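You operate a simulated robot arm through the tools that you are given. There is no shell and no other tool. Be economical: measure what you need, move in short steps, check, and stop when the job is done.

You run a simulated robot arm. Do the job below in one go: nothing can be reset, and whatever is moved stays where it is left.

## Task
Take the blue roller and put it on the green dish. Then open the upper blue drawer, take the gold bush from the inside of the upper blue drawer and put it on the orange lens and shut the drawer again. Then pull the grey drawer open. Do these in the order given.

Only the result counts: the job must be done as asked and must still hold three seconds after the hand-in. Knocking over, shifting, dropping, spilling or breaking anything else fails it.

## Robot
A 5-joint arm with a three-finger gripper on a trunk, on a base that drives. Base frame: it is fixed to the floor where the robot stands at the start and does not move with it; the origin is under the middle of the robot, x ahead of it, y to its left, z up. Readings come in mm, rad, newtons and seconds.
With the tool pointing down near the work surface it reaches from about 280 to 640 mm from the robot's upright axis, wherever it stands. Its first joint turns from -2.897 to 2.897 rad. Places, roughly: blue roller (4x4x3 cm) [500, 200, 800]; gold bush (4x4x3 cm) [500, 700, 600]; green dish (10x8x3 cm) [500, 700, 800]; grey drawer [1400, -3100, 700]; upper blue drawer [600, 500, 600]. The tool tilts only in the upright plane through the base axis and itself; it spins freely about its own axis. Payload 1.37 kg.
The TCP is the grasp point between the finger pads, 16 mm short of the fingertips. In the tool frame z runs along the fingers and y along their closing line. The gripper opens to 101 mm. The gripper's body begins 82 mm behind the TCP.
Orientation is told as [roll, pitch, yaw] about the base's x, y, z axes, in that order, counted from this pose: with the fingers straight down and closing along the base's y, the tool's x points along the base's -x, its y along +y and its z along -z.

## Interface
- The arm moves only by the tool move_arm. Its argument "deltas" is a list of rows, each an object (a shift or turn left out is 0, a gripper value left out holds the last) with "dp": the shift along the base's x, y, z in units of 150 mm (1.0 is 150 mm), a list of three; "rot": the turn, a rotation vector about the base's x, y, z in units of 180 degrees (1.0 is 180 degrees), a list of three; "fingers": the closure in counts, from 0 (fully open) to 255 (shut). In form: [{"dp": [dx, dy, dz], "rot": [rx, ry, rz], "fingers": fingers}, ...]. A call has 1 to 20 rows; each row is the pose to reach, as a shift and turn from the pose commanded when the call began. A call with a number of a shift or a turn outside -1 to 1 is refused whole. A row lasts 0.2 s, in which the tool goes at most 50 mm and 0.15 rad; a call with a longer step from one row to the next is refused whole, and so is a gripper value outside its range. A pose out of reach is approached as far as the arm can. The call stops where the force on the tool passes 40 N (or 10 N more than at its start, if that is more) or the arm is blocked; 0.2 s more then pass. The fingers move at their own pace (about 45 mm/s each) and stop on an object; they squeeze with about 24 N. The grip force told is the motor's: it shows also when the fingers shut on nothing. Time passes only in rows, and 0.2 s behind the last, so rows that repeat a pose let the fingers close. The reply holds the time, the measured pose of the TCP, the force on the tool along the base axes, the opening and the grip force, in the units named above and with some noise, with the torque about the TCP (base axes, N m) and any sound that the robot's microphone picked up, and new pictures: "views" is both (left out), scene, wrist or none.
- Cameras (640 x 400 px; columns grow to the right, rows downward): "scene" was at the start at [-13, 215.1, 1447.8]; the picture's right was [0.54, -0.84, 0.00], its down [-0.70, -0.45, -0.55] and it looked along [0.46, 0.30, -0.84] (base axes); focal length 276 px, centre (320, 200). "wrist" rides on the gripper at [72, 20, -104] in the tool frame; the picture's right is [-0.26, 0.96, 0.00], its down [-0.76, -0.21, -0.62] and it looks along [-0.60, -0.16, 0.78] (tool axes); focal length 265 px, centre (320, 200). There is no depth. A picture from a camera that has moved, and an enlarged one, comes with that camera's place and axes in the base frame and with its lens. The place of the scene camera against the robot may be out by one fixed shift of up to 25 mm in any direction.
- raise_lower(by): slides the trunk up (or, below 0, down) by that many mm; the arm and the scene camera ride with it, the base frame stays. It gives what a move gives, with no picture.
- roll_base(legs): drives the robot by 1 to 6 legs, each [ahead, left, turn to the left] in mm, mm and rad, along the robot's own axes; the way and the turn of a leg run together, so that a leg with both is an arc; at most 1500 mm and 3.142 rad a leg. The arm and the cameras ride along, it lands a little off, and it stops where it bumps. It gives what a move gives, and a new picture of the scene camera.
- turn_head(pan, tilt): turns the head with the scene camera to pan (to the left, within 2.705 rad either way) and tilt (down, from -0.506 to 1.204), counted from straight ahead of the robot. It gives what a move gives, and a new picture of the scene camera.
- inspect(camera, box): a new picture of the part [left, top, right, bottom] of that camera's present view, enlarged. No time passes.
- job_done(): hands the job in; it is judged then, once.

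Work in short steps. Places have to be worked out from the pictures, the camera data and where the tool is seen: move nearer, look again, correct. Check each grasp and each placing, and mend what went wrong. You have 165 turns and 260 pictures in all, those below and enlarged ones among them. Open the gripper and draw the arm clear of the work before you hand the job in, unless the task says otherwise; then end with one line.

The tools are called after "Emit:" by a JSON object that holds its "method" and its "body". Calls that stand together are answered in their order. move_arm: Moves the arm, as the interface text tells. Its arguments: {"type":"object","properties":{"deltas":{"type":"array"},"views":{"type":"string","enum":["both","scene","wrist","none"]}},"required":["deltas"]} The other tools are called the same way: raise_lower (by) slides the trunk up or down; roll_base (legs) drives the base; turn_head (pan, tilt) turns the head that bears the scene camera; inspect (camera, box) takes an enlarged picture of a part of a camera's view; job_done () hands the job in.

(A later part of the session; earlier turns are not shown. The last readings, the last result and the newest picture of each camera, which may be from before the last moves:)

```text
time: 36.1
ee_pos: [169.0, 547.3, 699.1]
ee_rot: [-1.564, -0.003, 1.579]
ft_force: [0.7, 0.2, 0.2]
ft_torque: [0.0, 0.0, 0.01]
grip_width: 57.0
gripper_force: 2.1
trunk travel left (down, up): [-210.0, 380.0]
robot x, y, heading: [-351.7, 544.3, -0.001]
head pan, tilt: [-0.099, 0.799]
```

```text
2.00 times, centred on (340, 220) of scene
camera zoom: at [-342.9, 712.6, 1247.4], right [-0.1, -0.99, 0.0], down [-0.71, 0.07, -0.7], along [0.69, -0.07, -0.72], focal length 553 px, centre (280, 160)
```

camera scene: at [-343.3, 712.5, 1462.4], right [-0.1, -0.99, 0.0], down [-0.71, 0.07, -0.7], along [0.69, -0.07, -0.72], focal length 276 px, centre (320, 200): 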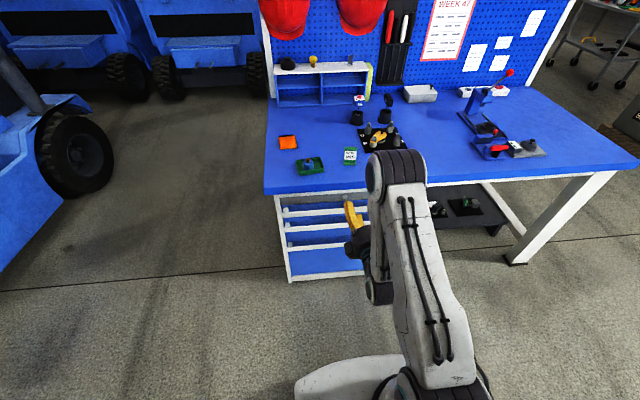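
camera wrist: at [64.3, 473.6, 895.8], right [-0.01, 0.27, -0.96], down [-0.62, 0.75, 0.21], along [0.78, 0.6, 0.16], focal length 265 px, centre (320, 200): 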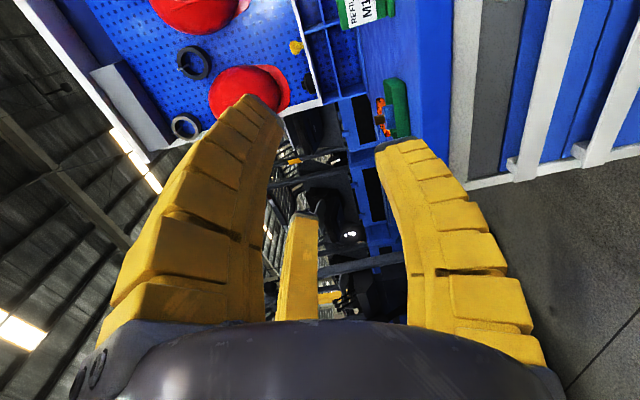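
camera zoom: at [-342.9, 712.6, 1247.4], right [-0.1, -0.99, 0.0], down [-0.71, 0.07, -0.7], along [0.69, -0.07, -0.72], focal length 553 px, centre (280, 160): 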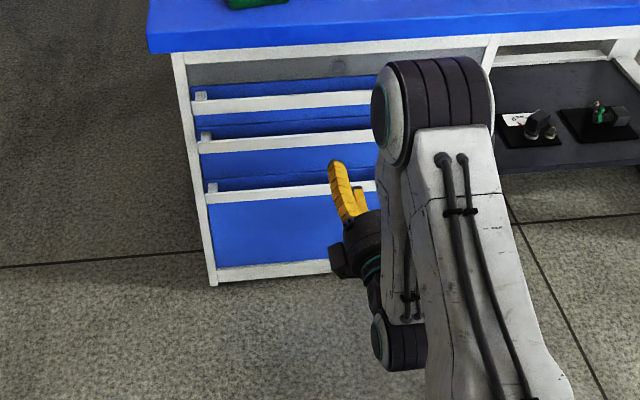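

The bar of handle 1 works out at z of about 656. I'll lower another 43 mm, open the fingers to about 65 mm, move forward 90 mm and look again.

Emit:
{"method": "raise_lower", "body": {"by": -43}}

Emit:
{"method": "move_arm", "body": {"deltas": [{"dp": [0.25, 0, 0], "fingers": 95}, {"dp": [0.5, 0, 0]}, {"dp": [0.7, 0, 0]}, {"dp": [0.7, 0, 0]}], "views": "both"}}

```text
time: 37.0
ee_pos: [168.4, 546.1, 657.0]
ee_rot: [-1.565, -0.003, 1.577]
ft_force: [0.1, -0.2, 0.2]
ft_torque: [-0.02, 0.0, 0.03]
grip_width: 57.3
gripper_force: 3.2
trunk travel left (down, up): [-167.0, 423.0]
robot x, y, heading: [-353.9, 542.0, 0.002]
head pan, tilt: [-0.099, 0.799]
```

```text
time: 38.0
ee_pos: [275.3, 548.6, 656.9]
ee_rot: [-1.564, -0.003, 1.579]
ft_force: [0.2, 0.5, 0.0]
ft_torque: [-0.03, 0.0, 0.02]
grip_width: 66.6
gripper_force: 2.4
trunk travel left (down, up): [-167.0, 423.0]
robot x, y, heading: [-353.8, 544.5, -0.007]
head pan, tilt: [-0.099, 0.799]
camera scene: at [-342.8, 712.6, 1204.4], right [-0.1, -0.99, 0.0], down [-0.71, 0.07, -0.7], along [0.69, -0.07, -0.72], focal length 276 px, centre (320, 200)
camera wrist: at [171.8, 475.1, 637.8], right [-0.01, 0.27, -0.96], down [-0.63, 0.75, 0.21], along [0.78, 0.6, 0.16], focal length 265 px, centre (320, 200)
```

scene: 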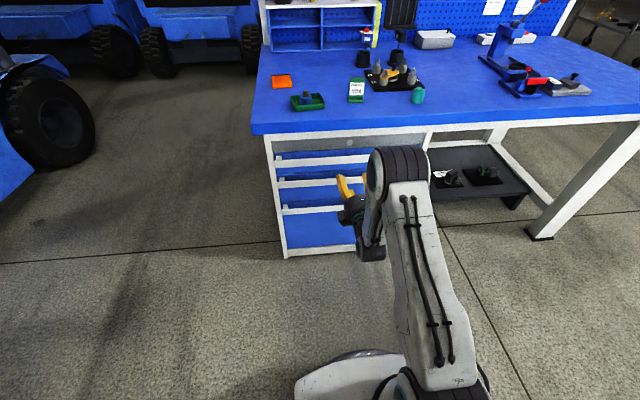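
wrist: 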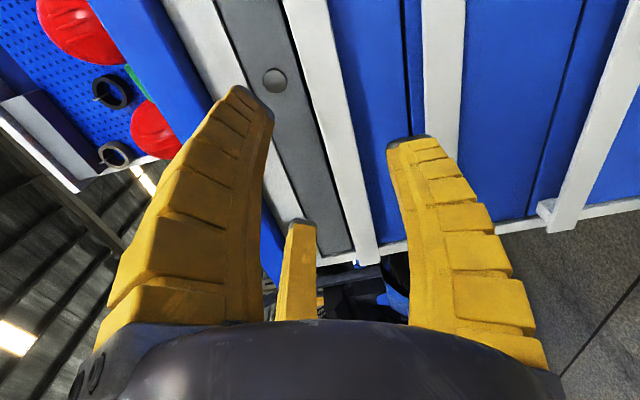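

Comparing the views puts bar 1 at about x = 405, z = 646. I'll lower by 10 mm and drive the base forward 75 mm, then check the alignment.

Emit:
{"method": "move_arm", "body": {"deltas": [{"dp": [0, 0, -0.07]}, {"dp": [0, 0, -0.07]}], "views": "none"}}

Emit:
{"method": "roll_base", "body": {"legs": [[75, 0, 0]]}}

Emit:
{"method": "inspect", "body": {"camera": "wrist", "box": [0, 0, 640, 400]}}

```text
time: 38.6
ee_pos: [274.7, 547.7, 646.3]
ee_rot: [-1.563, -0.003, 1.579]
ft_force: [-0.8, 0.2, -0.7]
ft_torque: [-0.06, -0.02, -0.04]
grip_width: 66.7
gripper_force: 1.9
trunk travel left (down, up): [-167.0, 423.0]
robot x, y, heading: [-348.5, 541.7, 0.0]
head pan, tilt: [-0.099, 0.799]
```

```text
time: 39.6
ee_pos: [347.0, 549.3, 646.0]
ee_rot: [-1.563, -0.003, 1.579]
ft_force: [-0.1, -0.7, 0.1]
ft_torque: [0.02, 0.01, -0.03]
grip_width: 66.4
gripper_force: 2.4
trunk travel left (down, up): [-167.0, 423.0]
robot x, y, heading: [-277.3, 546.2, -0.002]
head pan, tilt: [-0.099, 0.799]
camera scene: at [-270.8, 712.5, 1204.4], right [-0.1, -0.99, 0.0], down [-0.71, 0.07, -0.7], along [0.69, -0.07, -0.72], focal length 276 px, centre (320, 200)
```

scene: 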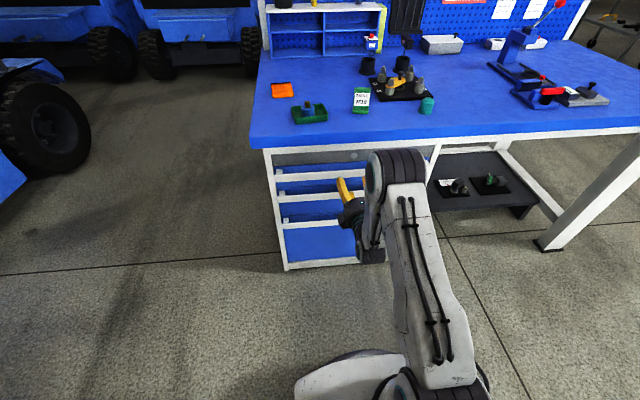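

```text
1.00 times, centred on (320, 200) of wrist (not enlarged: the box is as wide or as high as the picture)
camera zoom: at [243.3, 475.6, 627.3], right [-0.01, 0.27, -0.96], down [-0.63, 0.75, 0.21], along [0.78, 0.61, 0.16], focal length 265 px, centre (320, 200)
```

zoom: 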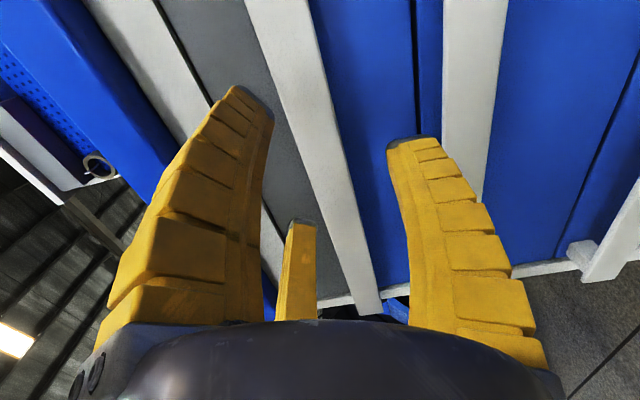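

Bar 1 is centred between the fingers at z of about 646. I'll advance about 53 mm with the arm under force guard.

Emit:
{"method": "move_arm", "body": {"deltas": [{"dp": [0.12, 0, 0]}, {"dp": [0.22, 0, 0]}, {"dp": [0.3, 0, 0]}, {"dp": [0.35, 0, 0]}, {"dp": [0.35, 0, 0]}], "views": "wrist"}}

```text
time: 40.8
ee_pos: [402.0, 550.1, 649.9]
ee_rot: [-1.57, -0.001, 1.58]
ft_force: [-0.3, 1.8, 8.3]
ft_torque: [-0.32, -0.06, 0.05]
grip_width: 68.9
gripper_force: 4.0
trunk travel left (down, up): [-167.0, 423.0]
robot x, y, heading: [-277.4, 541.7, -0.001]
head pan, tilt: [-0.099, 0.799]
camera wrist: at [297.2, 476.6, 629.9], right [0.0, 0.27, -0.96], down [-0.63, 0.75, 0.21], along [0.78, 0.61, 0.16], focal length 265 px, centre (320, 200)
```

wrist: 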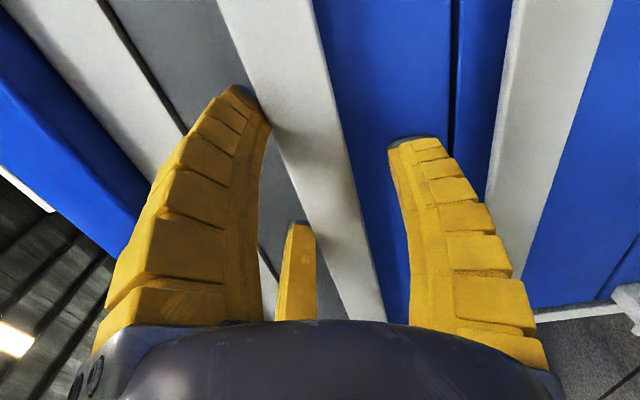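

The upper finger is brushing the top of the bar (+8 N in z), so the bar sits higher than I judged. I'll raise by 12 mm and look.

Emit:
{"method": "move_arm", "body": {"deltas": [{"dp": [0, 0, 0.05]}, {"dp": [0, 0, 0.1]}, {"dp": [0, 0, 0.1]}], "views": "wrist"}}

```text
time: 41.6
ee_pos: [400.6, 550.2, 660.8]
ee_rot: [-1.562, -0.004, 1.58]
ft_force: [0.1, -0.4, -0.3]
ft_torque: [0.04, -0.01, 0.01]
grip_width: 66.9
gripper_force: 2.6
trunk travel left (down, up): [-167.0, 423.0]
robot x, y, heading: [-281.2, 544.2, -0.0]
head pan, tilt: [-0.099, 0.799]
camera wrist: at [296.7, 475.9, 641.6], right [-0.01, 0.27, -0.96], down [-0.63, 0.75, 0.21], along [0.78, 0.61, 0.16], focal length 265 px, centre (320, 200)
```

wrist: 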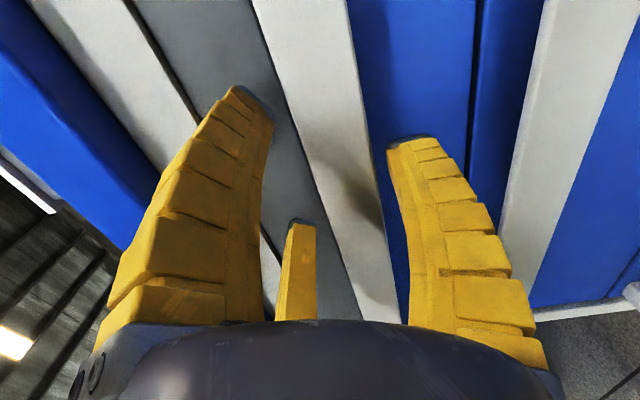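

The bar now lies between the fingers, slightly towards the lower one, and its front is at about x = 410. I'll lower 4 mm and advance 15 mm under guard.

Emit:
{"method": "move_arm", "body": {"deltas": [{"dp": [0, 0, -0.025]}, {"dp": [0.05, 0, -0.025]}, {"dp": [0.1, 0, -0.025]}, {"dp": [0.1, 0, -0.025]}], "views": "wrist"}}

```text
time: 42.6
ee_pos: [417.9, 549.7, 657.9]
ee_rot: [-1.562, -0.003, 1.581]
ft_force: [-0.1, -0.4, 1.3]
ft_torque: [-0.02, 0.0, -0.01]
grip_width: 66.8
gripper_force: 2.0
trunk travel left (down, up): [-167.0, 423.0]
robot x, y, heading: [-282.8, 546.1, -0.001]
head pan, tilt: [-0.099, 0.799]
camera wrist: at [312.6, 476.1, 638.3], right [-0.01, 0.27, -0.96], down [-0.63, 0.75, 0.21], along [0.78, 0.61, 0.16], focal length 265 px, centre (320, 200)
```

wrist: 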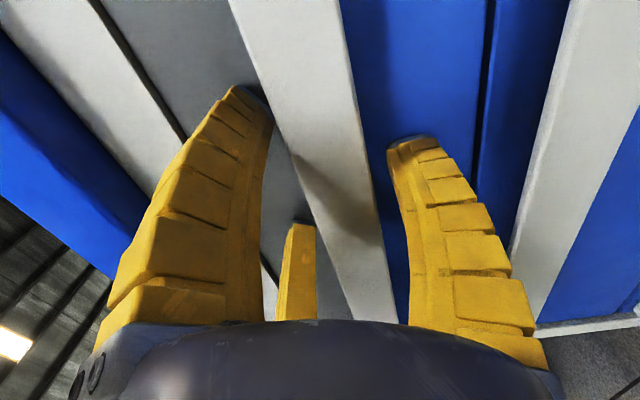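

No contact, and the bar is centred between the fingers. I'll close on it.

Emit:
{"method": "move_arm", "body": {"deltas": [{"fingers": 140}, {"fingers": 190}, {"fingers": 255}, {"fingers": 255}, {"fingers": 255}], "views": "wrist"}}

```text
time: 43.8
ee_pos: [417.1, 550.1, 657.7]
ee_rot: [-1.561, -0.003, 1.579]
ft_force: [0.4, 1.1, -4.5]
ft_torque: [-0.01, -0.62, -0.12]
grip_width: 28.7
gripper_force: 28.0
trunk travel left (down, up): [-167.0, 423.0]
robot x, y, heading: [-280.9, 546.3, -0.003]
head pan, tilt: [-0.099, 0.799]
camera wrist: at [312.7, 476.1, 637.9], right [-0.01, 0.27, -0.96], down [-0.63, 0.75, 0.21], along [0.78, 0.61, 0.16], focal length 265 px, centre (320, 200)
```

wrist: 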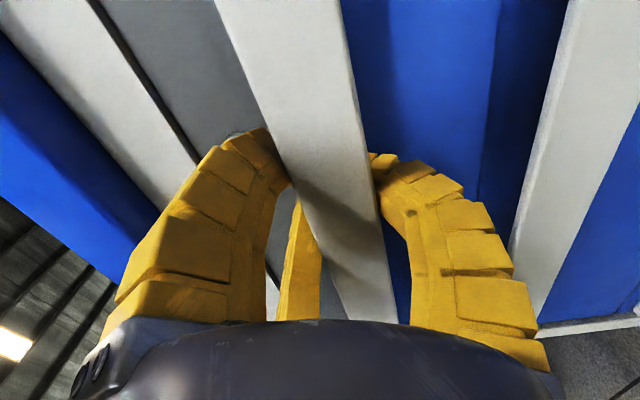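

The handle is gripped. I'll pull back with the arm.

Emit:
{"method": "move_arm", "body": {"deltas": [{"dp": [-0.1, 0, 0]}, {"dp": [-0.25, 0, 0]}, {"dp": [-0.4, 0, 0]}, {"dp": [-0.55, 0, 0]}, {"dp": [-0.7, 0, 0]}, {"dp": [-0.85, 0, 0]}, {"dp": [-1, 0, 0]}, {"dp": [-1, 0, 0]}], "views": "wrist"}}

```text
time: 45.6
ee_pos: [264.3, 549.8, 657.5]
ee_rot: [-1.562, -0.001, 1.583]
ft_force: [-3.2, 16.3, -12.4]
ft_torque: [0.36, -0.82, -0.5]
grip_width: 27.8
gripper_force: 28.3
trunk travel left (down, up): [-167.0, 423.0]
robot x, y, heading: [-283.9, 541.7, -0.001]
head pan, tilt: [-0.099, 0.799]
camera wrist: at [161.0, 475.8, 638.2], right [-0.01, 0.27, -0.96], down [-0.63, 0.75, 0.22], along [0.78, 0.61, 0.16], focal length 265 px, centre (320, 200)
```

wrist: 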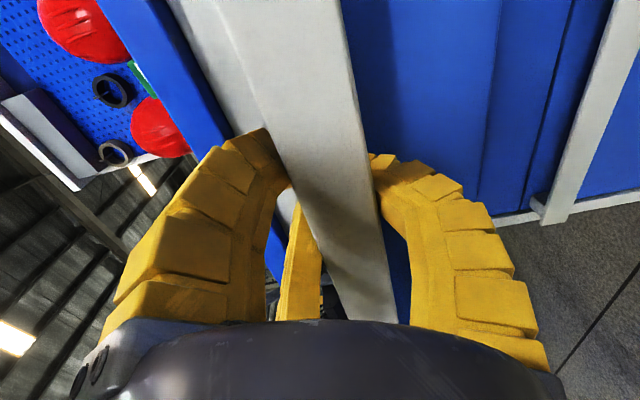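

The drawer is open by about 150 mm. I'll pull it another 100 mm by driving the base back, still gripping.

Emit:
{"method": "roll_base", "body": {"legs": [[-100, 0, 0]]}}

Emit:
{"method": "inspect", "body": {"camera": "wrist", "box": [0, 0, 640, 400]}}

```text
time: 46.8
ee_pos: [167.7, 550.1, 656.5]
ee_rot: [-1.56, -0.001, 1.583]
ft_force: [2.0, 16.4, -18.2]
ft_torque: [0.14, -0.97, -0.38]
grip_width: 27.7
gripper_force: 27.9
trunk travel left (down, up): [-167.0, 423.0]
robot x, y, heading: [-376.9, 540.5, -0.004]
head pan, tilt: [-0.099, 0.799]
camera scene: at [-368.0, 714.0, 1204.1], right [-0.1, -0.99, 0.0], down [-0.71, 0.07, -0.7], along [0.69, -0.07, -0.72], focal length 276 px, centre (320, 200)
```

scene: 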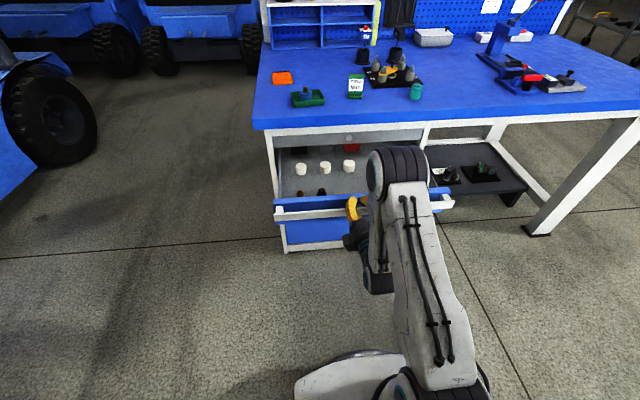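

```text
1.00 times, centred on (320, 200) of wrist (not enlarged: the box is as wide or as high as the picture)
camera zoom: at [63.2, 475.8, 638.1], right [-0.01, 0.27, -0.96], down [-0.63, 0.75, 0.21], along [0.78, 0.61, 0.16], focal length 265 px, centre (320, 200)
```

zoom: 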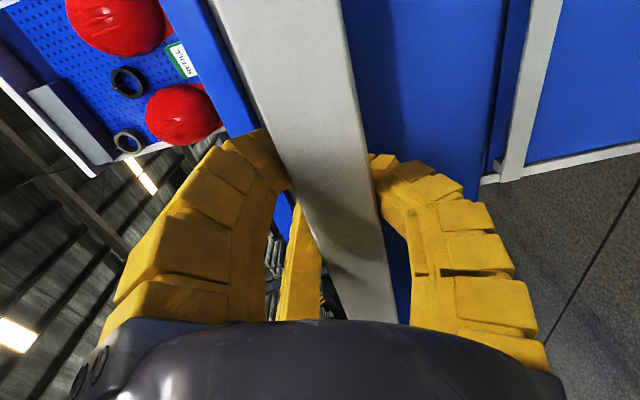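

The drawer is open by about 250 mm and its contents show. I'll zoom in on them.

Emit:
{"method": "inspect", "body": {"camera": "scene", "box": [260, 125, 380, 225]}}

```text
4.00 times, centred on (320, 175) of scene
camera zoom: at [-368.0, 714.0, 1204.1], right [-0.1, -0.99, 0.0], down [-0.71, 0.07, -0.7], along [0.69, -0.07, -0.72], focal length 1105 px, centre (320, 300)
```

zoom: 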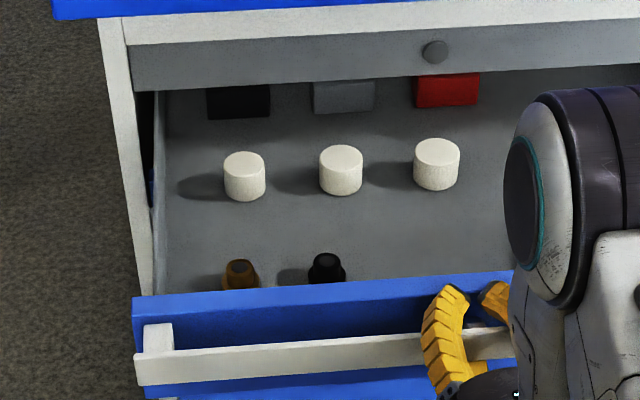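

The gold bush is front-left in the drawer, near (255, 715), with a black one beside it. I'll release the handle and back off straight.

Emit:
{"method": "move_arm", "body": {"deltas": [{"fingers": 170}, {"fingers": 100}, {"fingers": 90}, {"fingers": 90}, {"fingers": 90}], "views": "wrist"}}

```text
time: 48.0
ee_pos: [166.5, 548.4, 657.7]
ee_rot: [-1.561, -0.003, 1.581]
ft_force: [-0.8, 0.6, -0.3]
ft_torque: [0.01, 0.04, -0.02]
grip_width: 68.4
gripper_force: 2.1
trunk travel left (down, up): [-167.0, 423.0]
robot x, y, heading: [-379.5, 546.0, -0.004]
head pan, tilt: [-0.099, 0.799]
camera wrist: at [62.6, 475.1, 638.6], right [-0.01, 0.27, -0.96], down [-0.63, 0.75, 0.22], along [0.78, 0.61, 0.16], focal length 265 px, centre (320, 200)
```

wrist: 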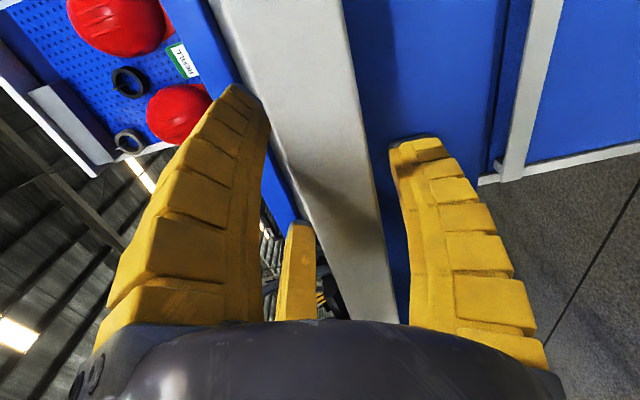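

The fingers are free of the bar. I'll back off 150 mm and raise the trunk 350 mm.

Emit:
{"method": "roll_base", "body": {"legs": [[-150, 0, 0]]}}

Emit:
{"method": "raise_lower", "body": {"by": 350}}

```text
time: 49.4
ee_pos: [18.7, 548.9, 657.2]
ee_rot: [-1.562, -0.003, 1.581]
ft_force: [0.1, -0.1, 0.1]
ft_torque: [-0.03, 0.0, 0.0]
grip_width: 68.5
gripper_force: 2.4
trunk travel left (down, up): [-167.0, 423.0]
robot x, y, heading: [-527.5, 541.3, 0.006]
head pan, tilt: [-0.099, 0.799]
camera scene: at [-517.6, 712.8, 1204.4], right [-0.1, -0.99, 0.0], down [-0.71, 0.07, -0.7], along [0.69, -0.07, -0.72], focal length 276 px, centre (320, 200)
```

scene: 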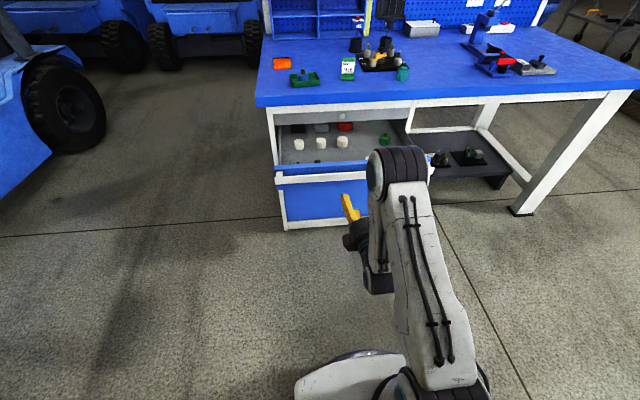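

```text
time: 52.8
ee_pos: [18.7, 548.8, 1007.9]
ee_rot: [-1.562, -0.004, 1.582]
ft_force: [0.3, -0.2, 0.1]
ft_torque: [0.0, 0.01, 0.0]
grip_width: 68.7
gripper_force: 2.4
trunk travel left (down, up): [-517.0, 73.0]
robot x, y, heading: [-527.3, 543.4, -0.001]
head pan, tilt: [-0.099, 0.799]
```

I'll pitch the tool back to pointing down.

Emit:
{"method": "move_arm", "body": {"deltas": [{"rot": [0, 0.0454, 0]}, {"rot": [0, 0.0909, 0]}, {"rot": [0, 0.1363, 0]}, {"rot": [0, 0.1818, 0]}, {"rot": [0, 0.2272, 0]}, {"rot": [0, 0.2727, 0]}, {"rot": [0, 0.3181, 0]}, {"rot": [0, 0.3636, 0]}, {"rot": [0, 0.409, 0]}, {"rot": [0, 0.4545, 0]}, {"rot": [0, 0.498, 0]}, {"rot": [0, 0.498, 0]}], "views": "none"}}

```text
time: 55.4
ee_pos: [18.2, 550.0, 1009.4]
ee_rot: [0.003, 0.0, 1.568]
ft_force: [0.6, -0.4, 0.8]
ft_torque: [0.02, -0.03, -0.01]
grip_width: 68.5
gripper_force: 2.1
trunk travel left (down, up): [-517.0, 73.0]
robot x, y, heading: [-526.1, 539.3, -0.0]
head pan, tilt: [-0.099, 0.799]
```

I'll go round to the bench's left end, facing it: drive left 680, turn right 90°, then move sideways to x of about 255.

Emit:
{"method": "roll_base", "body": {"legs": [[0, 680, 0], [0, 0, -1.5708], [0, 780, 0]]}}

Emit:
{"method": "inspect", "body": {"camera": "wrist", "box": [0, 0, 640, 400]}}

```text
time: 58.0
ee_pos: [24.5, 988.0, 1007.2]
ee_rot: [0.003, -0.001, 1.581]
ft_force: [0.0, -1.1, -0.3]
ft_torque: [0.05, 0.01, 0.01]
grip_width: 68.4
gripper_force: 2.5
trunk travel left (down, up): [-517.0, 73.0]
robot x, y, heading: [-523.9, 979.0, 0.012]
head pan, tilt: [-0.099, 0.799]
stopped in leg 1: the robot was blocked; the commanded pose is now the measured one
camera scene: at [-513.4, 1143.9, 1554.5], right [-0.09, -1.0, 0.0], down [-0.71, 0.06, -0.7], along [0.69, -0.06, -0.72], focal length 276 px, centre (320, 200)
```

scene: 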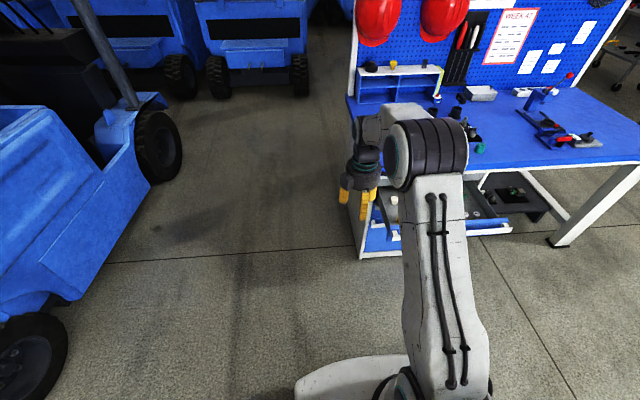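

```text
1.00 times, centred on (320, 200) of wrist (not enlarged: the box is as wide or as high as the picture)
camera zoom: at [5.4, 914.6, 1111.8], right [-0.97, 0.25, 0.0], down [0.2, 0.76, 0.62], along [0.15, 0.6, -0.78], focal length 265 px, centre (320, 200)
```

zoom: 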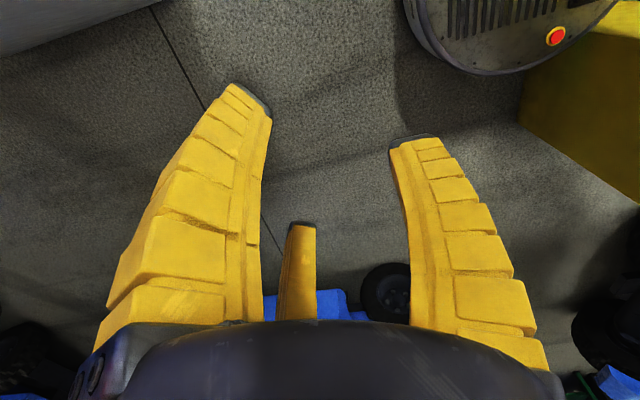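

The base bumped a yellow block behind on the left. I'll ease off to the right, go forward past it, and then move left and turn.

Emit:
{"method": "roll_base", "body": {"legs": [[0, -50, 0], [450, 0, 0], [0, 290, 0], [0, 0, -1.5708]]}}

```text
time: 66.7
ee_pos: [-68.6, 687.9, 1007.8]
ee_rot: [0.002, 0.0, 0.012]
ft_force: [0.3, 0.4, 0.2]
ft_torque: [0.01, -0.01, -0.01]
grip_width: 68.7
gripper_force: 2.2
trunk travel left (down, up): [-517.0, 73.0]
robot x, y, heading: [-81.7, 1233.8, -1.554]
head pan, tilt: [-0.099, 0.799]
camera scene: at [74.4, 1215.0, 1554.4], right [-1.0, 0.09, 0.0], down [0.06, 0.71, -0.7], along [-0.06, -0.69, -0.72], focal length 276 px, centre (320, 200)
```

scene: 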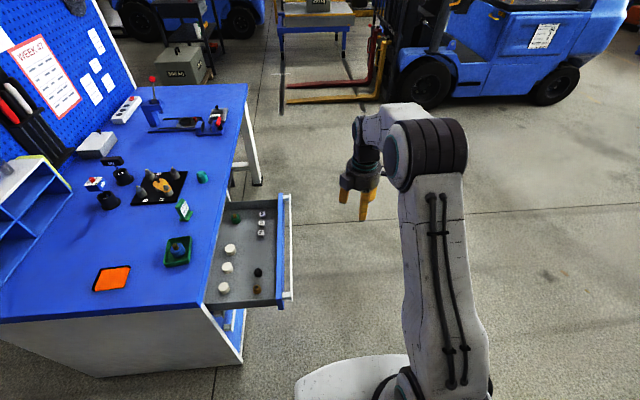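

There's an excellent view of the open drawer, with the gold bush at its near-right corner. I'll move sideways to x of about 250, which puts the tool over it.

Emit:
{"method": "roll_base", "body": {"legs": [[0, 325, -0.015]]}}

Emit:
{"method": "inspect", "body": {"camera": "wrist", "box": [0, 0, 640, 400]}}

```text
time: 68.8
ee_pos: [244.8, 689.0, 1008.3]
ee_rot: [0.003, -0.001, -0.004]
ft_force: [0.5, 0.1, 0.0]
ft_torque: [-0.02, 0.05, 0.0]
grip_width: 68.6
gripper_force: 2.9
trunk travel left (down, up): [-517.0, 73.0]
robot x, y, heading: [238.4, 1233.1, -1.573]
head pan, tilt: [-0.099, 0.799]
camera scene: at [396.4, 1214.2, 1554.3], right [-0.99, 0.1, 0.0], down [0.07, 0.71, -0.7], along [-0.07, -0.69, -0.72], focal length 276 px, centre (320, 200)
```

scene: 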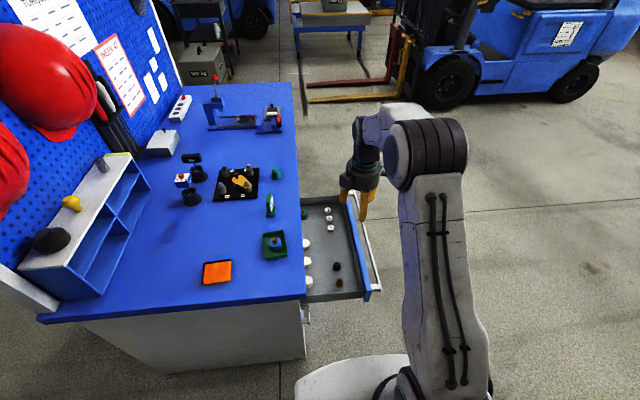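

```text
1.00 times, centred on (320, 200) of wrist (not enlarged: the box is as wide or as high as the picture)
camera zoom: at [172.4, 708.4, 1112.4], right [0.27, 0.96, 0.0], down [0.76, -0.21, 0.62], along [0.6, -0.16, -0.78], focal length 265 px, centre (320, 200)
```

zoom: 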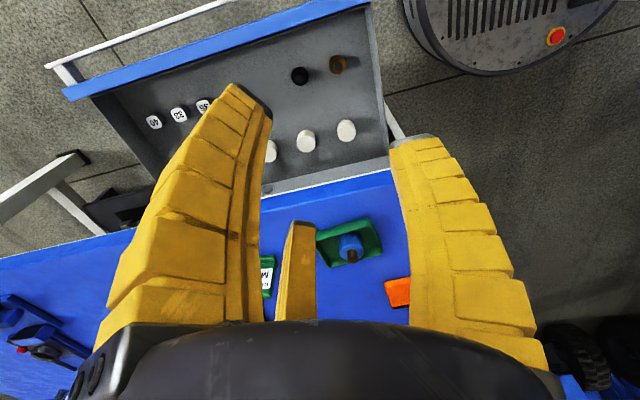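

The gold bush is at about (272, 714). I'll move over it and lower the trunk by 280 mm, then look again.

Emit:
{"method": "move_arm", "body": {"deltas": [{"dp": [0.17, 0.16, 0]}, {"dp": [0.17, 0.16, 0]}], "views": "none"}}

Emit:
{"method": "raise_lower", "body": {"by": -260}}

Emit:
{"method": "inspect", "body": {"camera": "wrist", "box": [0, 0, 640, 400]}}

```text
time: 69.4
ee_pos: [269.4, 712.3, 1007.9]
ee_rot: [0.003, 0.001, -0.005]
ft_force: [-0.1, 0.6, 0.3]
ft_torque: [0.01, 0.01, 0.02]
grip_width: 68.7
gripper_force: 2.2
trunk travel left (down, up): [-517.0, 73.0]
robot x, y, heading: [239.7, 1231.9, -1.57]
head pan, tilt: [-0.099, 0.799]
```

```text
time: 72.1
ee_pos: [270.1, 712.6, 746.7]
ee_rot: [0.007, 0.001, -0.003]
ft_force: [0.5, 0.6, 0.6]
ft_torque: [0.0, 0.03, 0.03]
grip_width: 68.4
gripper_force: 2.5
trunk travel left (down, up): [-257.0, 333.0]
robot x, y, heading: [239.7, 1235.6, -1.572]
head pan, tilt: [-0.099, 0.799]
```

```text
1.00 times, centred on (320, 200) of wrist (not enlarged: the box is as wide or as high as the picture)
camera zoom: at [198.1, 731.9, 852.0], right [0.27, 0.96, 0.0], down [0.76, -0.21, 0.62], along [0.6, -0.16, -0.78], focal length 265 px, centre (320, 200)
```

zoom: 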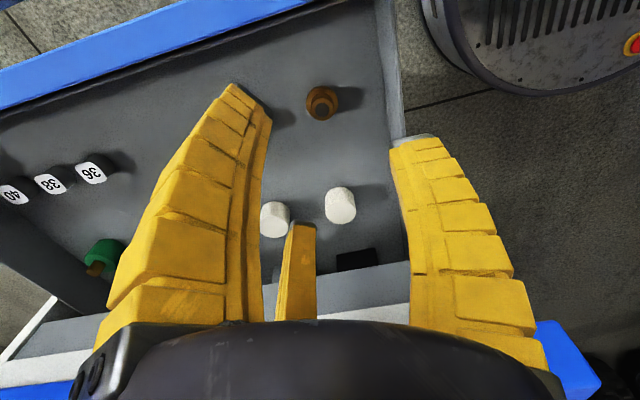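

Triangulation puts the bush at about (280, 712, 590). The drawer's side wall is close in y, so I'll spin the tool 90° to close along x, and go lower while doing so.

Emit:
{"method": "move_arm", "body": {"deltas": [{"dp": [0.06, 0, 0], "rot": [0, 0, 0.0454], "fingers": 75}, {"dp": [0.07, 0, 0], "rot": [0, 0, 0.0909]}, {"dp": [0.07, 0, 0], "rot": [0, 0, 0.1363]}, {"dp": [0.07, 0, 0], "rot": [0, 0, 0.1818]}, {"dp": [0.07, 0, 0], "rot": [0, 0, 0.2272]}, {"dp": [0.07, 0, 0], "rot": [0, 0, 0.2727]}, {"dp": [0.07, 0, 0], "rot": [0, 0, 0.3181]}, {"dp": [0.07, 0, 0], "rot": [0, 0, 0.3636]}, {"dp": [0.07, 0, 0], "rot": [0, 0, 0.409]}, {"dp": [0.07, 0, 0], "rot": [0, 0, 0.4545]}, {"dp": [0.07, 0, 0], "rot": [0, 0, 0.5]}, {"dp": [0.07, 0, -0.2], "rot": [0, 0, 0.5]}, {"dp": [0.07, 0, -0.4], "rot": [0, 0, 0.5]}, {"dp": [0.07, 0, -0.4], "rot": [0, 0, 0.5]}], "views": "both"}}

```text
time: 75.1
ee_pos: [295.9, 712.4, 687.8]
ee_rot: [0.001, -0.001, 1.563]
ft_force: [-0.2, 0.3, 0.3]
ft_torque: [0.0, 0.01, -0.05]
grip_width: 74.2
gripper_force: 2.0
out of reach, approached as far as the arm can: row 11, 12, 13, 14
trunk travel left (down, up): [-257.0, 333.0]
robot x, y, heading: [240.8, 1233.5, -1.571]
head pan, tilt: [-0.099, 0.799]
camera scene: at [395.6, 1214.1, 1294.4], right [-0.99, 0.1, 0.0], down [0.07, 0.71, -0.7], along [-0.07, -0.69, -0.72], focal length 276 px, centre (320, 200)
camera wrist: at [275.8, 641.5, 792.3], right [-0.96, 0.27, 0.0], down [0.21, 0.75, 0.62], along [0.17, 0.6, -0.78], focal length 265 px, centre (320, 200)
```

scene: 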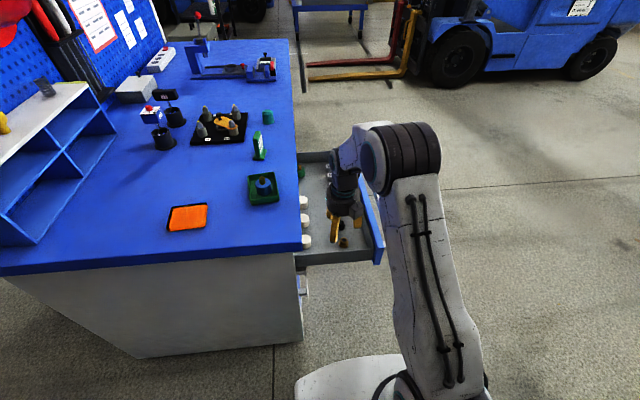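
wrist: 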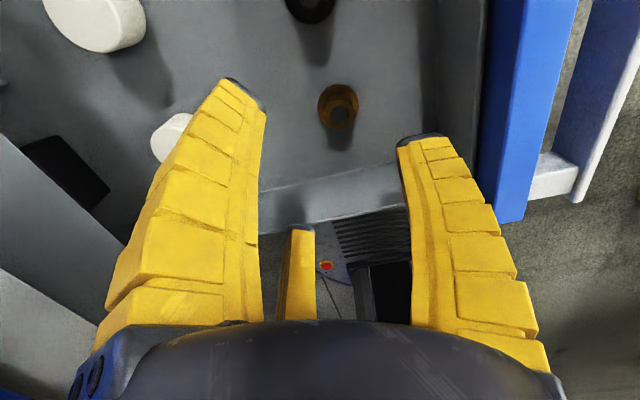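

The bush is confirmed at (282, 712), but the arm is at a joint limit and sits 14 mm off in x. I'll back the spin off a few degrees and correct.

Emit:
{"method": "move_arm", "body": {"deltas": [{"rot": [0, 0, -0.03]}, {"rot": [0, 0, -0.06]}, {"rot": [0, 0, -0.06]}], "views": "wrist"}}

```text
time: 75.9
ee_pos: [296.0, 714.6, 687.6]
ee_rot: [0.001, 0.0, 1.375]
ft_force: [-0.1, -0.2, -0.2]
ft_torque: [0.0, -0.03, 0.0]
grip_width: 74.3
gripper_force: 2.3
trunk travel left (down, up): [-257.0, 333.0]
robot x, y, heading: [241.3, 1232.7, -1.572]
head pan, tilt: [-0.099, 0.799]
camera wrist: at [262.3, 646.9, 792.5], right [-0.9, 0.45, 0.0], down [0.35, 0.7, 0.62], along [0.28, 0.56, -0.78], focal length 265 px, centre (320, 200)
```

wrist: 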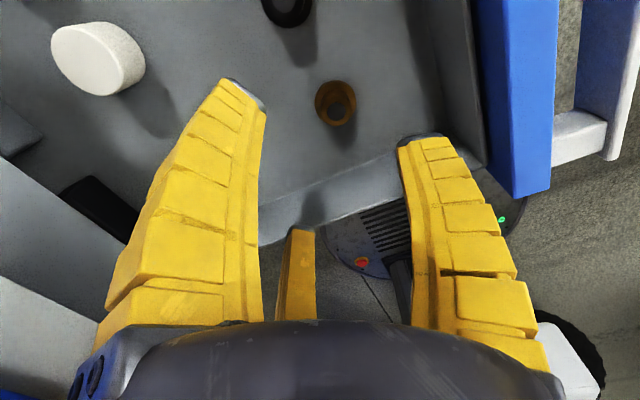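

I'll correct x to 282 and go down about 50 mm.

Emit:
{"method": "move_arm", "body": {"deltas": [{"dp": [-0.09, -0.005, 0]}, {"dp": [-0.09, -0.005, -0.2]}, {"dp": [-0.09, -0.005, -0.33]}, {"dp": [-0.09, -0.005, -0.33]}], "views": "wrist"}}

```text
time: 76.9
ee_pos: [281.8, 714.8, 638.1]
ee_rot: [0.003, 0.001, 1.379]
ft_force: [-0.1, -0.9, -0.2]
ft_torque: [-0.02, 0.07, 0.02]
grip_width: 74.4
gripper_force: 1.9
trunk travel left (down, up): [-257.0, 333.0]
robot x, y, heading: [237.2, 1230.8, -1.57]
head pan, tilt: [-0.099, 0.799]
camera wrist: at [248.9, 647.2, 742.2], right [-0.9, 0.44, 0.0], down [0.35, 0.7, 0.62], along [0.28, 0.56, -0.78], focal length 265 px, centre (320, 200)
```

wrist: 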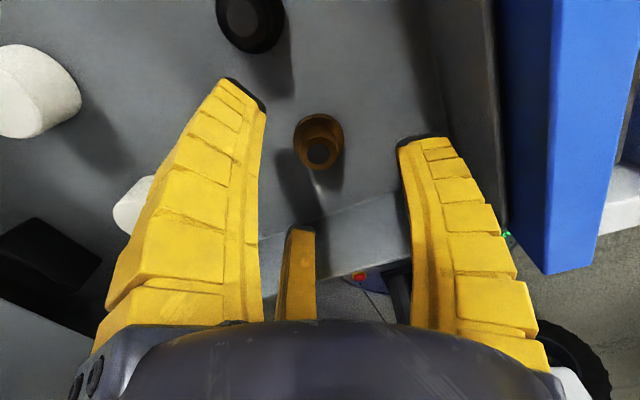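

The bush is centred under the tool at about (283, 714, 587). I'll go down to about z = 594 under guard.

Emit:
{"method": "move_arm", "body": {"deltas": [{"dp": [0.01, 0, -0.13]}, {"dp": [0.01, 0, -0.23]}, {"dp": [0.01, 0, -0.29]}, {"dp": [0.01, 0, -0.29]}], "views": "wrist"}}

```text
time: 77.8
ee_pos: [284.4, 710.5, 604.7]
ee_rot: [-0.001, 0.009, 1.377]
ft_force: [-1.0, 8.8, 36.2]
ft_torque: [0.88, 0.11, 0.01]
grip_width: 58.0
gripper_force: 14.9
trunk travel left (down, up): [-257.0, 333.0]
robot x, y, heading: [242.4, 1227.6, -1.572]
head pan, tilt: [-0.099, 0.799]
stopped in row 4: the force on the tool passed its limit at 43 N (the readings are from after the stop); the commanded pose is now the measured one
camera wrist: at [250.1, 645.0, 710.1], right [-0.9, 0.44, -0.01], down [0.35, 0.71, 0.61], along [0.28, 0.55, -0.79], focal length 265 px, centre (320, 200)
```

wrist: 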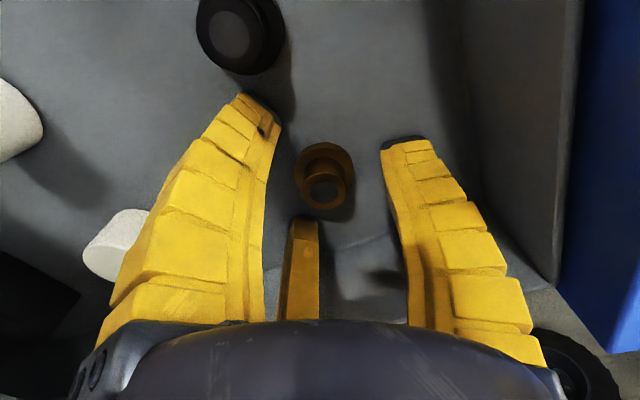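

The fingertips have touched the drawer floor, at about z = 589, with the bush between them. I'll rise 5 mm and close.

Emit:
{"method": "move_arm", "body": {"deltas": [{"dp": [0, 0.01, 0.035]}, {"dp": [0, 0.015, 0.035], "fingers": 100}, {"dp": [0, 0.015, 0.035], "fingers": 160}, {"dp": [0, 0.015, 0.035], "fingers": 255}, {"dp": [0, 0.015, 0.035], "fingers": 255}, {"dp": [0, 0.015, 0.035], "fingers": 255}, {"dp": [0, 0.015, 0.035], "fingers": 255}], "views": "wrist"}}

```text
time: 79.4
ee_pos: [283.1, 712.3, 604.7]
ee_rot: [-0.002, 0.004, 1.38]
ft_force: [-0.9, 0.7, 9.6]
ft_torque: [0.01, -0.07, 0.03]
grip_width: 20.2
gripper_force: 24.0
trunk travel left (down, up): [-257.0, 333.0]
robot x, y, heading: [242.8, 1231.2, -1.569]
head pan, tilt: [-0.099, 0.799]
camera wrist: at [249.4, 645.7, 711.1], right [-0.9, 0.44, 0.0], down [0.35, 0.71, 0.62], along [0.28, 0.55, -0.79], focal length 265 px, centre (320, 200)
```

wrist: 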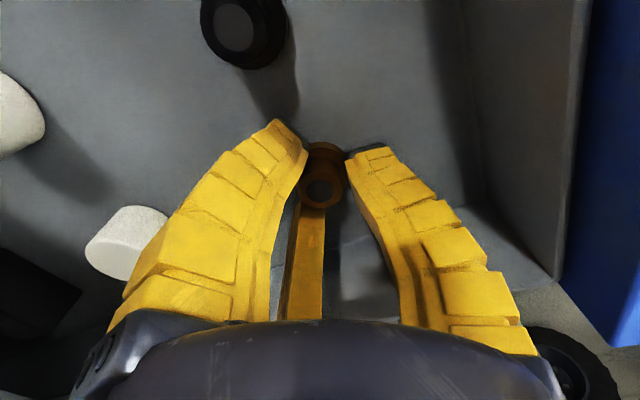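

The grip reads 20 mm and 24 N, probably on the bush's neck. I'll lift with the arm and check.

Emit:
{"method": "move_arm", "body": {"deltas": [{"dp": [0, 0, 0.1]}, {"dp": [0, 0, 0.35]}, {"dp": [0, 0, 0.65]}, {"dp": [0, 0, 0.95]}, {"dp": [0, 0, 0.95]}], "views": "both"}}

```text
time: 80.6
ee_pos: [281.3, 712.1, 752.1]
ee_rot: [-0.002, 0.004, 1.378]
ft_force: [0.1, 0.1, 0.3]
ft_torque: [-0.02, 0.02, 0.04]
grip_width: 13.7
gripper_force: 24.4
trunk travel left (down, up): [-257.0, 333.0]
robot x, y, heading: [240.1, 1234.4, -1.57]
head pan, tilt: [-0.099, 0.799]
camera scene: at [395.6, 1214.6, 1294.4], right [-0.99, 0.1, 0.0], down [0.07, 0.71, -0.7], along [-0.07, -0.69, -0.72], focal length 276 px, centre (320, 200)
camera wrist: at [249.2, 645.4, 856.3], right [-0.9, 0.44, 0.0], down [0.35, 0.7, 0.62], along [0.28, 0.55, -0.79], focal length 265 px, centre (320, 200)
```

scene: 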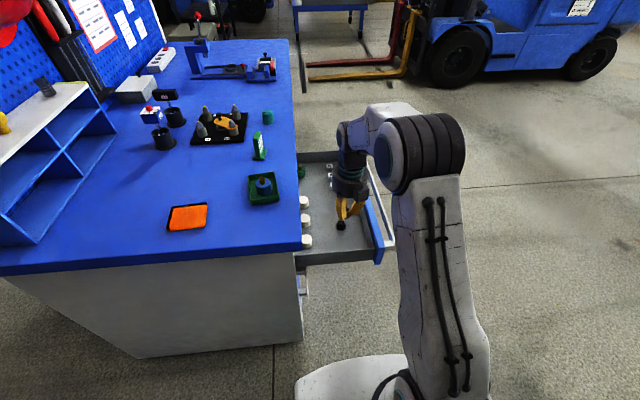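
wrist: 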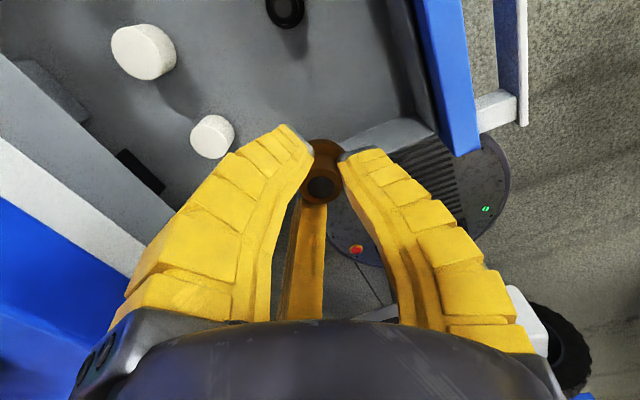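

The bush has come up with the gripper. I'll check how it is held.

Emit:
{"method": "inspect", "body": {"camera": "wrist", "box": [240, 100, 400, 240]}}

Emit:
{"method": "inspect", "body": {"camera": "scene", "box": [310, 170, 390, 250]}}

```text
2.86 times, centred on (320, 170) of wrist
camera zoom: at [249.2, 645.4, 856.3], right [-0.9, 0.44, 0.0], down [0.35, 0.7, 0.62], along [0.28, 0.55, -0.79], focal length 758 px, centre (320, 286)
```

zoom: 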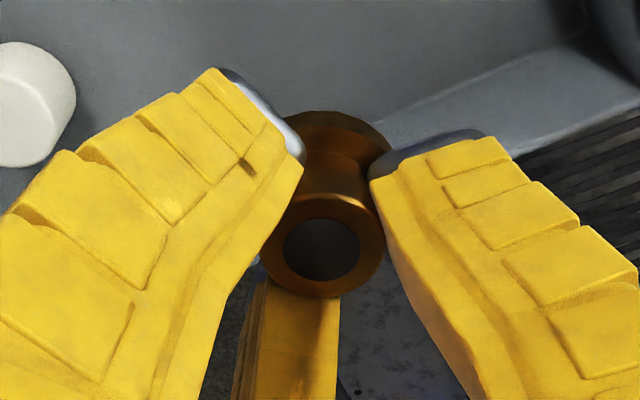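

```text
5.00 times, centred on (350, 210) of scene
camera zoom: at [395.6, 1214.6, 1294.4], right [-0.99, 0.1, 0.0], down [0.07, 0.71, -0.7], along [-0.07, -0.69, -0.72], focal length 1381 px, centre (170, 150)
```

zoom: 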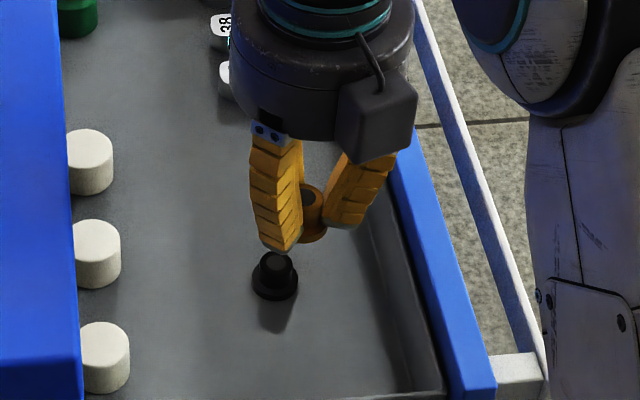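

The bush is held upright by its neck. I'll raise the trunk 210 mm and then drive sideways (+x) about 398 mm to bring it over by the lens.

Emit:
{"method": "raise_lower", "body": {"by": 230}}

Emit:
{"method": "roll_base", "body": {"legs": [[0, 398, 0]]}}

Emit:
{"method": "inspect", "body": {"camera": "wrist", "box": [0, 0, 640, 400]}}

```text
time: 83.0
ee_pos: [283.3, 712.1, 980.5]
ee_rot: [-0.004, 0.004, 1.379]
ft_force: [0.3, -0.5, -0.4]
ft_torque: [0.0, 0.02, -0.01]
grip_width: 13.9
gripper_force: 24.2
trunk travel left (down, up): [-487.0, 103.0]
robot x, y, heading: [239.9, 1232.1, -1.567]
head pan, tilt: [-0.099, 0.799]
```

```text
time: 85.4
ee_pos: [678.3, 713.2, 981.7]
ee_rot: [0.002, 0.006, 1.384]
ft_force: [0.1, 0.7, -0.6]
ft_torque: [0.02, 0.0, 0.02]
grip_width: 14.0
gripper_force: 24.0
trunk travel left (down, up): [-487.0, 103.0]
robot x, y, heading: [635.0, 1233.8, -1.568]
head pan, tilt: [-0.099, 0.799]
camera scene: at [788.3, 1215.6, 1524.3], right [-1.0, 0.1, 0.0], down [0.07, 0.71, -0.7], along [-0.07, -0.69, -0.72], focal length 276 px, centre (320, 200)
```

scene: 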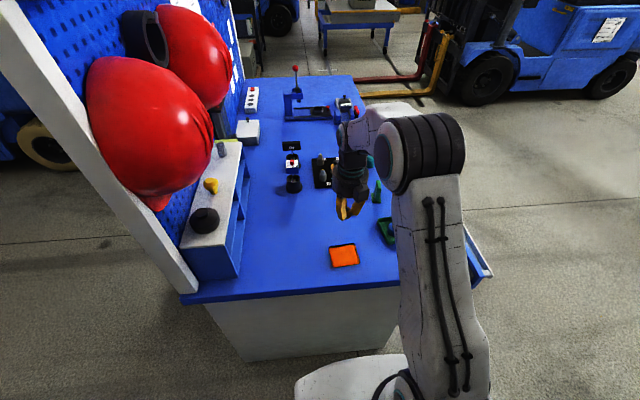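

```text
1.00 times, centred on (320, 200) of wrist (not enlarged: the box is as wide or as high as the picture)
camera zoom: at [645.1, 645.5, 1085.9], right [-0.9, 0.44, 0.0], down [0.34, 0.71, 0.62], along [0.27, 0.55, -0.79], focal length 265 px, centre (320, 200)
```

zoom: 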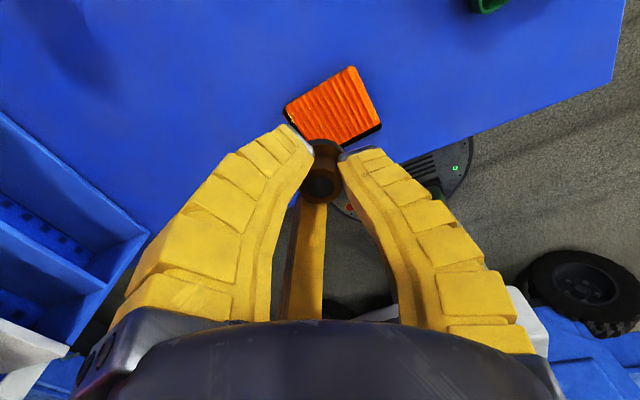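

The lens centre computes to about (676, 740). I'll move over it and go down to about z = 890 for another look.

Emit:
{"method": "move_arm", "body": {"deltas": [{"dp": [-0.015, 0.1, -0.2]}, {"dp": [-0.015, 0.18, -0.45]}, {"dp": [-0.015, 0.18, -0.65]}, {"dp": [-0.015, 0.18, -0.65]}], "views": "both"}}

```text
time: 86.4
ee_pos: [673.1, 740.6, 884.7]
ee_rot: [-0.002, 0.005, 1.384]
ft_force: [0.4, -0.9, -0.5]
ft_torque: [-0.01, -0.02, 0.02]
grip_width: 14.2
gripper_force: 24.3
trunk travel left (down, up): [-487.0, 103.0]
robot x, y, heading: [634.0, 1232.4, -1.568]
head pan, tilt: [-0.099, 0.799]
camera scene: at [787.7, 1215.7, 1524.4], right [-1.0, 0.1, 0.0], down [0.07, 0.71, -0.7], along [-0.07, -0.69, -0.72], focal length 276 px, centre (320, 200)
camera wrist: at [640.9, 673.7, 988.9], right [-0.9, 0.44, 0.0], down [0.34, 0.71, 0.62], along [0.27, 0.55, -0.79], focal length 265 px, centre (320, 200)
```

scene: 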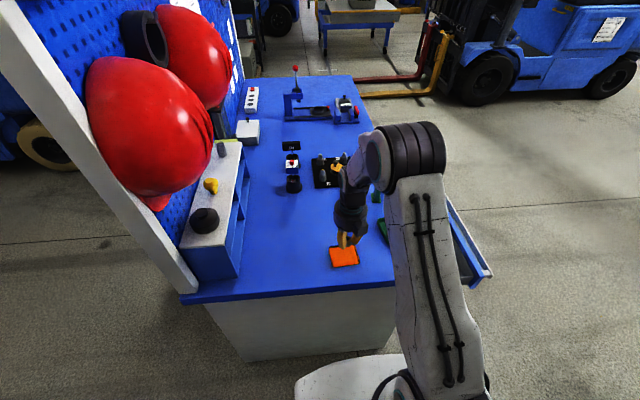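
wrist: 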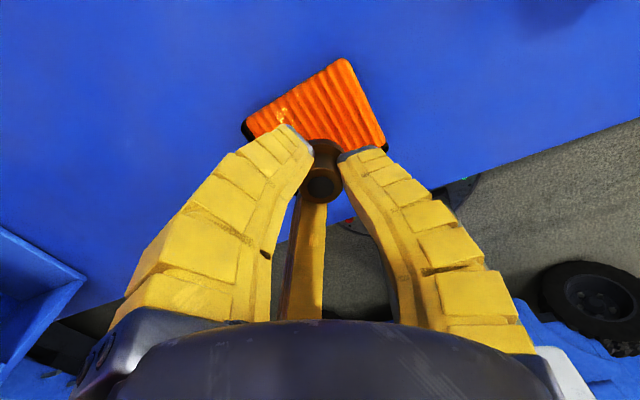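

The lens corners give a centre of (677, 743) and a size of about 76 x 66 mm. I'll nudge over it and lower slowly to contact.

Emit:
{"method": "move_arm", "body": {"deltas": [{"dp": [0.025, 0.018, -0.15]}, {"dp": [0.025, 0.018, -0.25]}, {"dp": [0.025, 0.018, -0.29]}, {"dp": [0.025, 0.018, -0.29]}], "views": "wrist"}}

```text
time: 87.4
ee_pos: [677.9, 742.0, 842.1]
ee_rot: [-0.002, 0.005, 1.384]
ft_force: [0.3, -0.3, -0.4]
ft_torque: [-0.01, -0.03, 0.04]
grip_width: 14.2
gripper_force: 23.1
trunk travel left (down, up): [-487.0, 103.0]
robot x, y, heading: [634.7, 1232.5, -1.568]
head pan, tilt: [-0.099, 0.799]
camera wrist: at [644.8, 674.8, 946.6], right [-0.9, 0.44, 0.0], down [0.34, 0.71, 0.62], along [0.27, 0.55, -0.79], focal length 265 px, centre (320, 200)
```

wrist: 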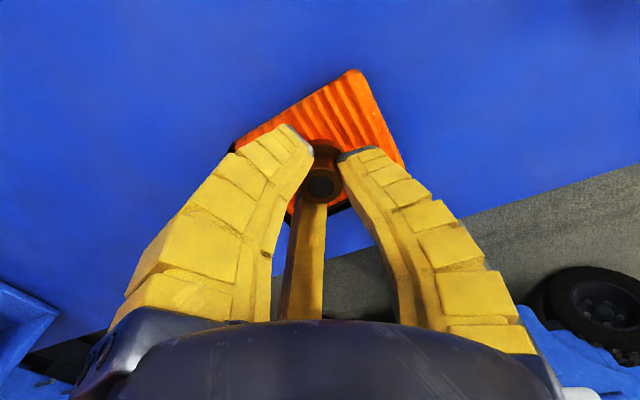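

It's still well centred. I'll make a slow final descent under guard.

Emit:
{"method": "move_arm", "body": {"deltas": [{"dp": [-0.01, -0.015, -0.03]}, {"dp": [-0.01, -0.015, -0.05]}, {"dp": [-0.01, -0.015, -0.07]}, {"dp": [-0.01, -0.015, -0.09]}], "views": "wrist"}}

```text
time: 88.2
ee_pos: [677.1, 739.3, 837.7]
ee_rot: [-0.002, 0.013, 1.384]
ft_force: [0.1, 7.7, 27.4]
ft_torque: [0.31, 0.14, -0.04]
grip_width: 18.4
gripper_force: 24.1
trunk travel left (down, up): [-487.0, 103.0]
robot x, y, heading: [630.4, 1232.0, -1.567]
head pan, tilt: [-0.099, 0.799]
stopped in row 4: the force on the tool passed its limit at 44 N (the readings are from after the stop); the commanded pose is now the measured one
camera wrist: at [643.7, 673.6, 941.8], right [-0.9, 0.44, -0.01], down [0.34, 0.71, 0.61], along [0.27, 0.55, -0.79], focal length 265 px, centre (320, 200)
```

wrist: 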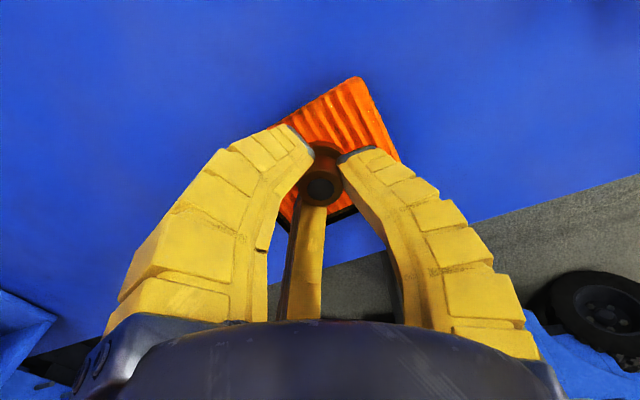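

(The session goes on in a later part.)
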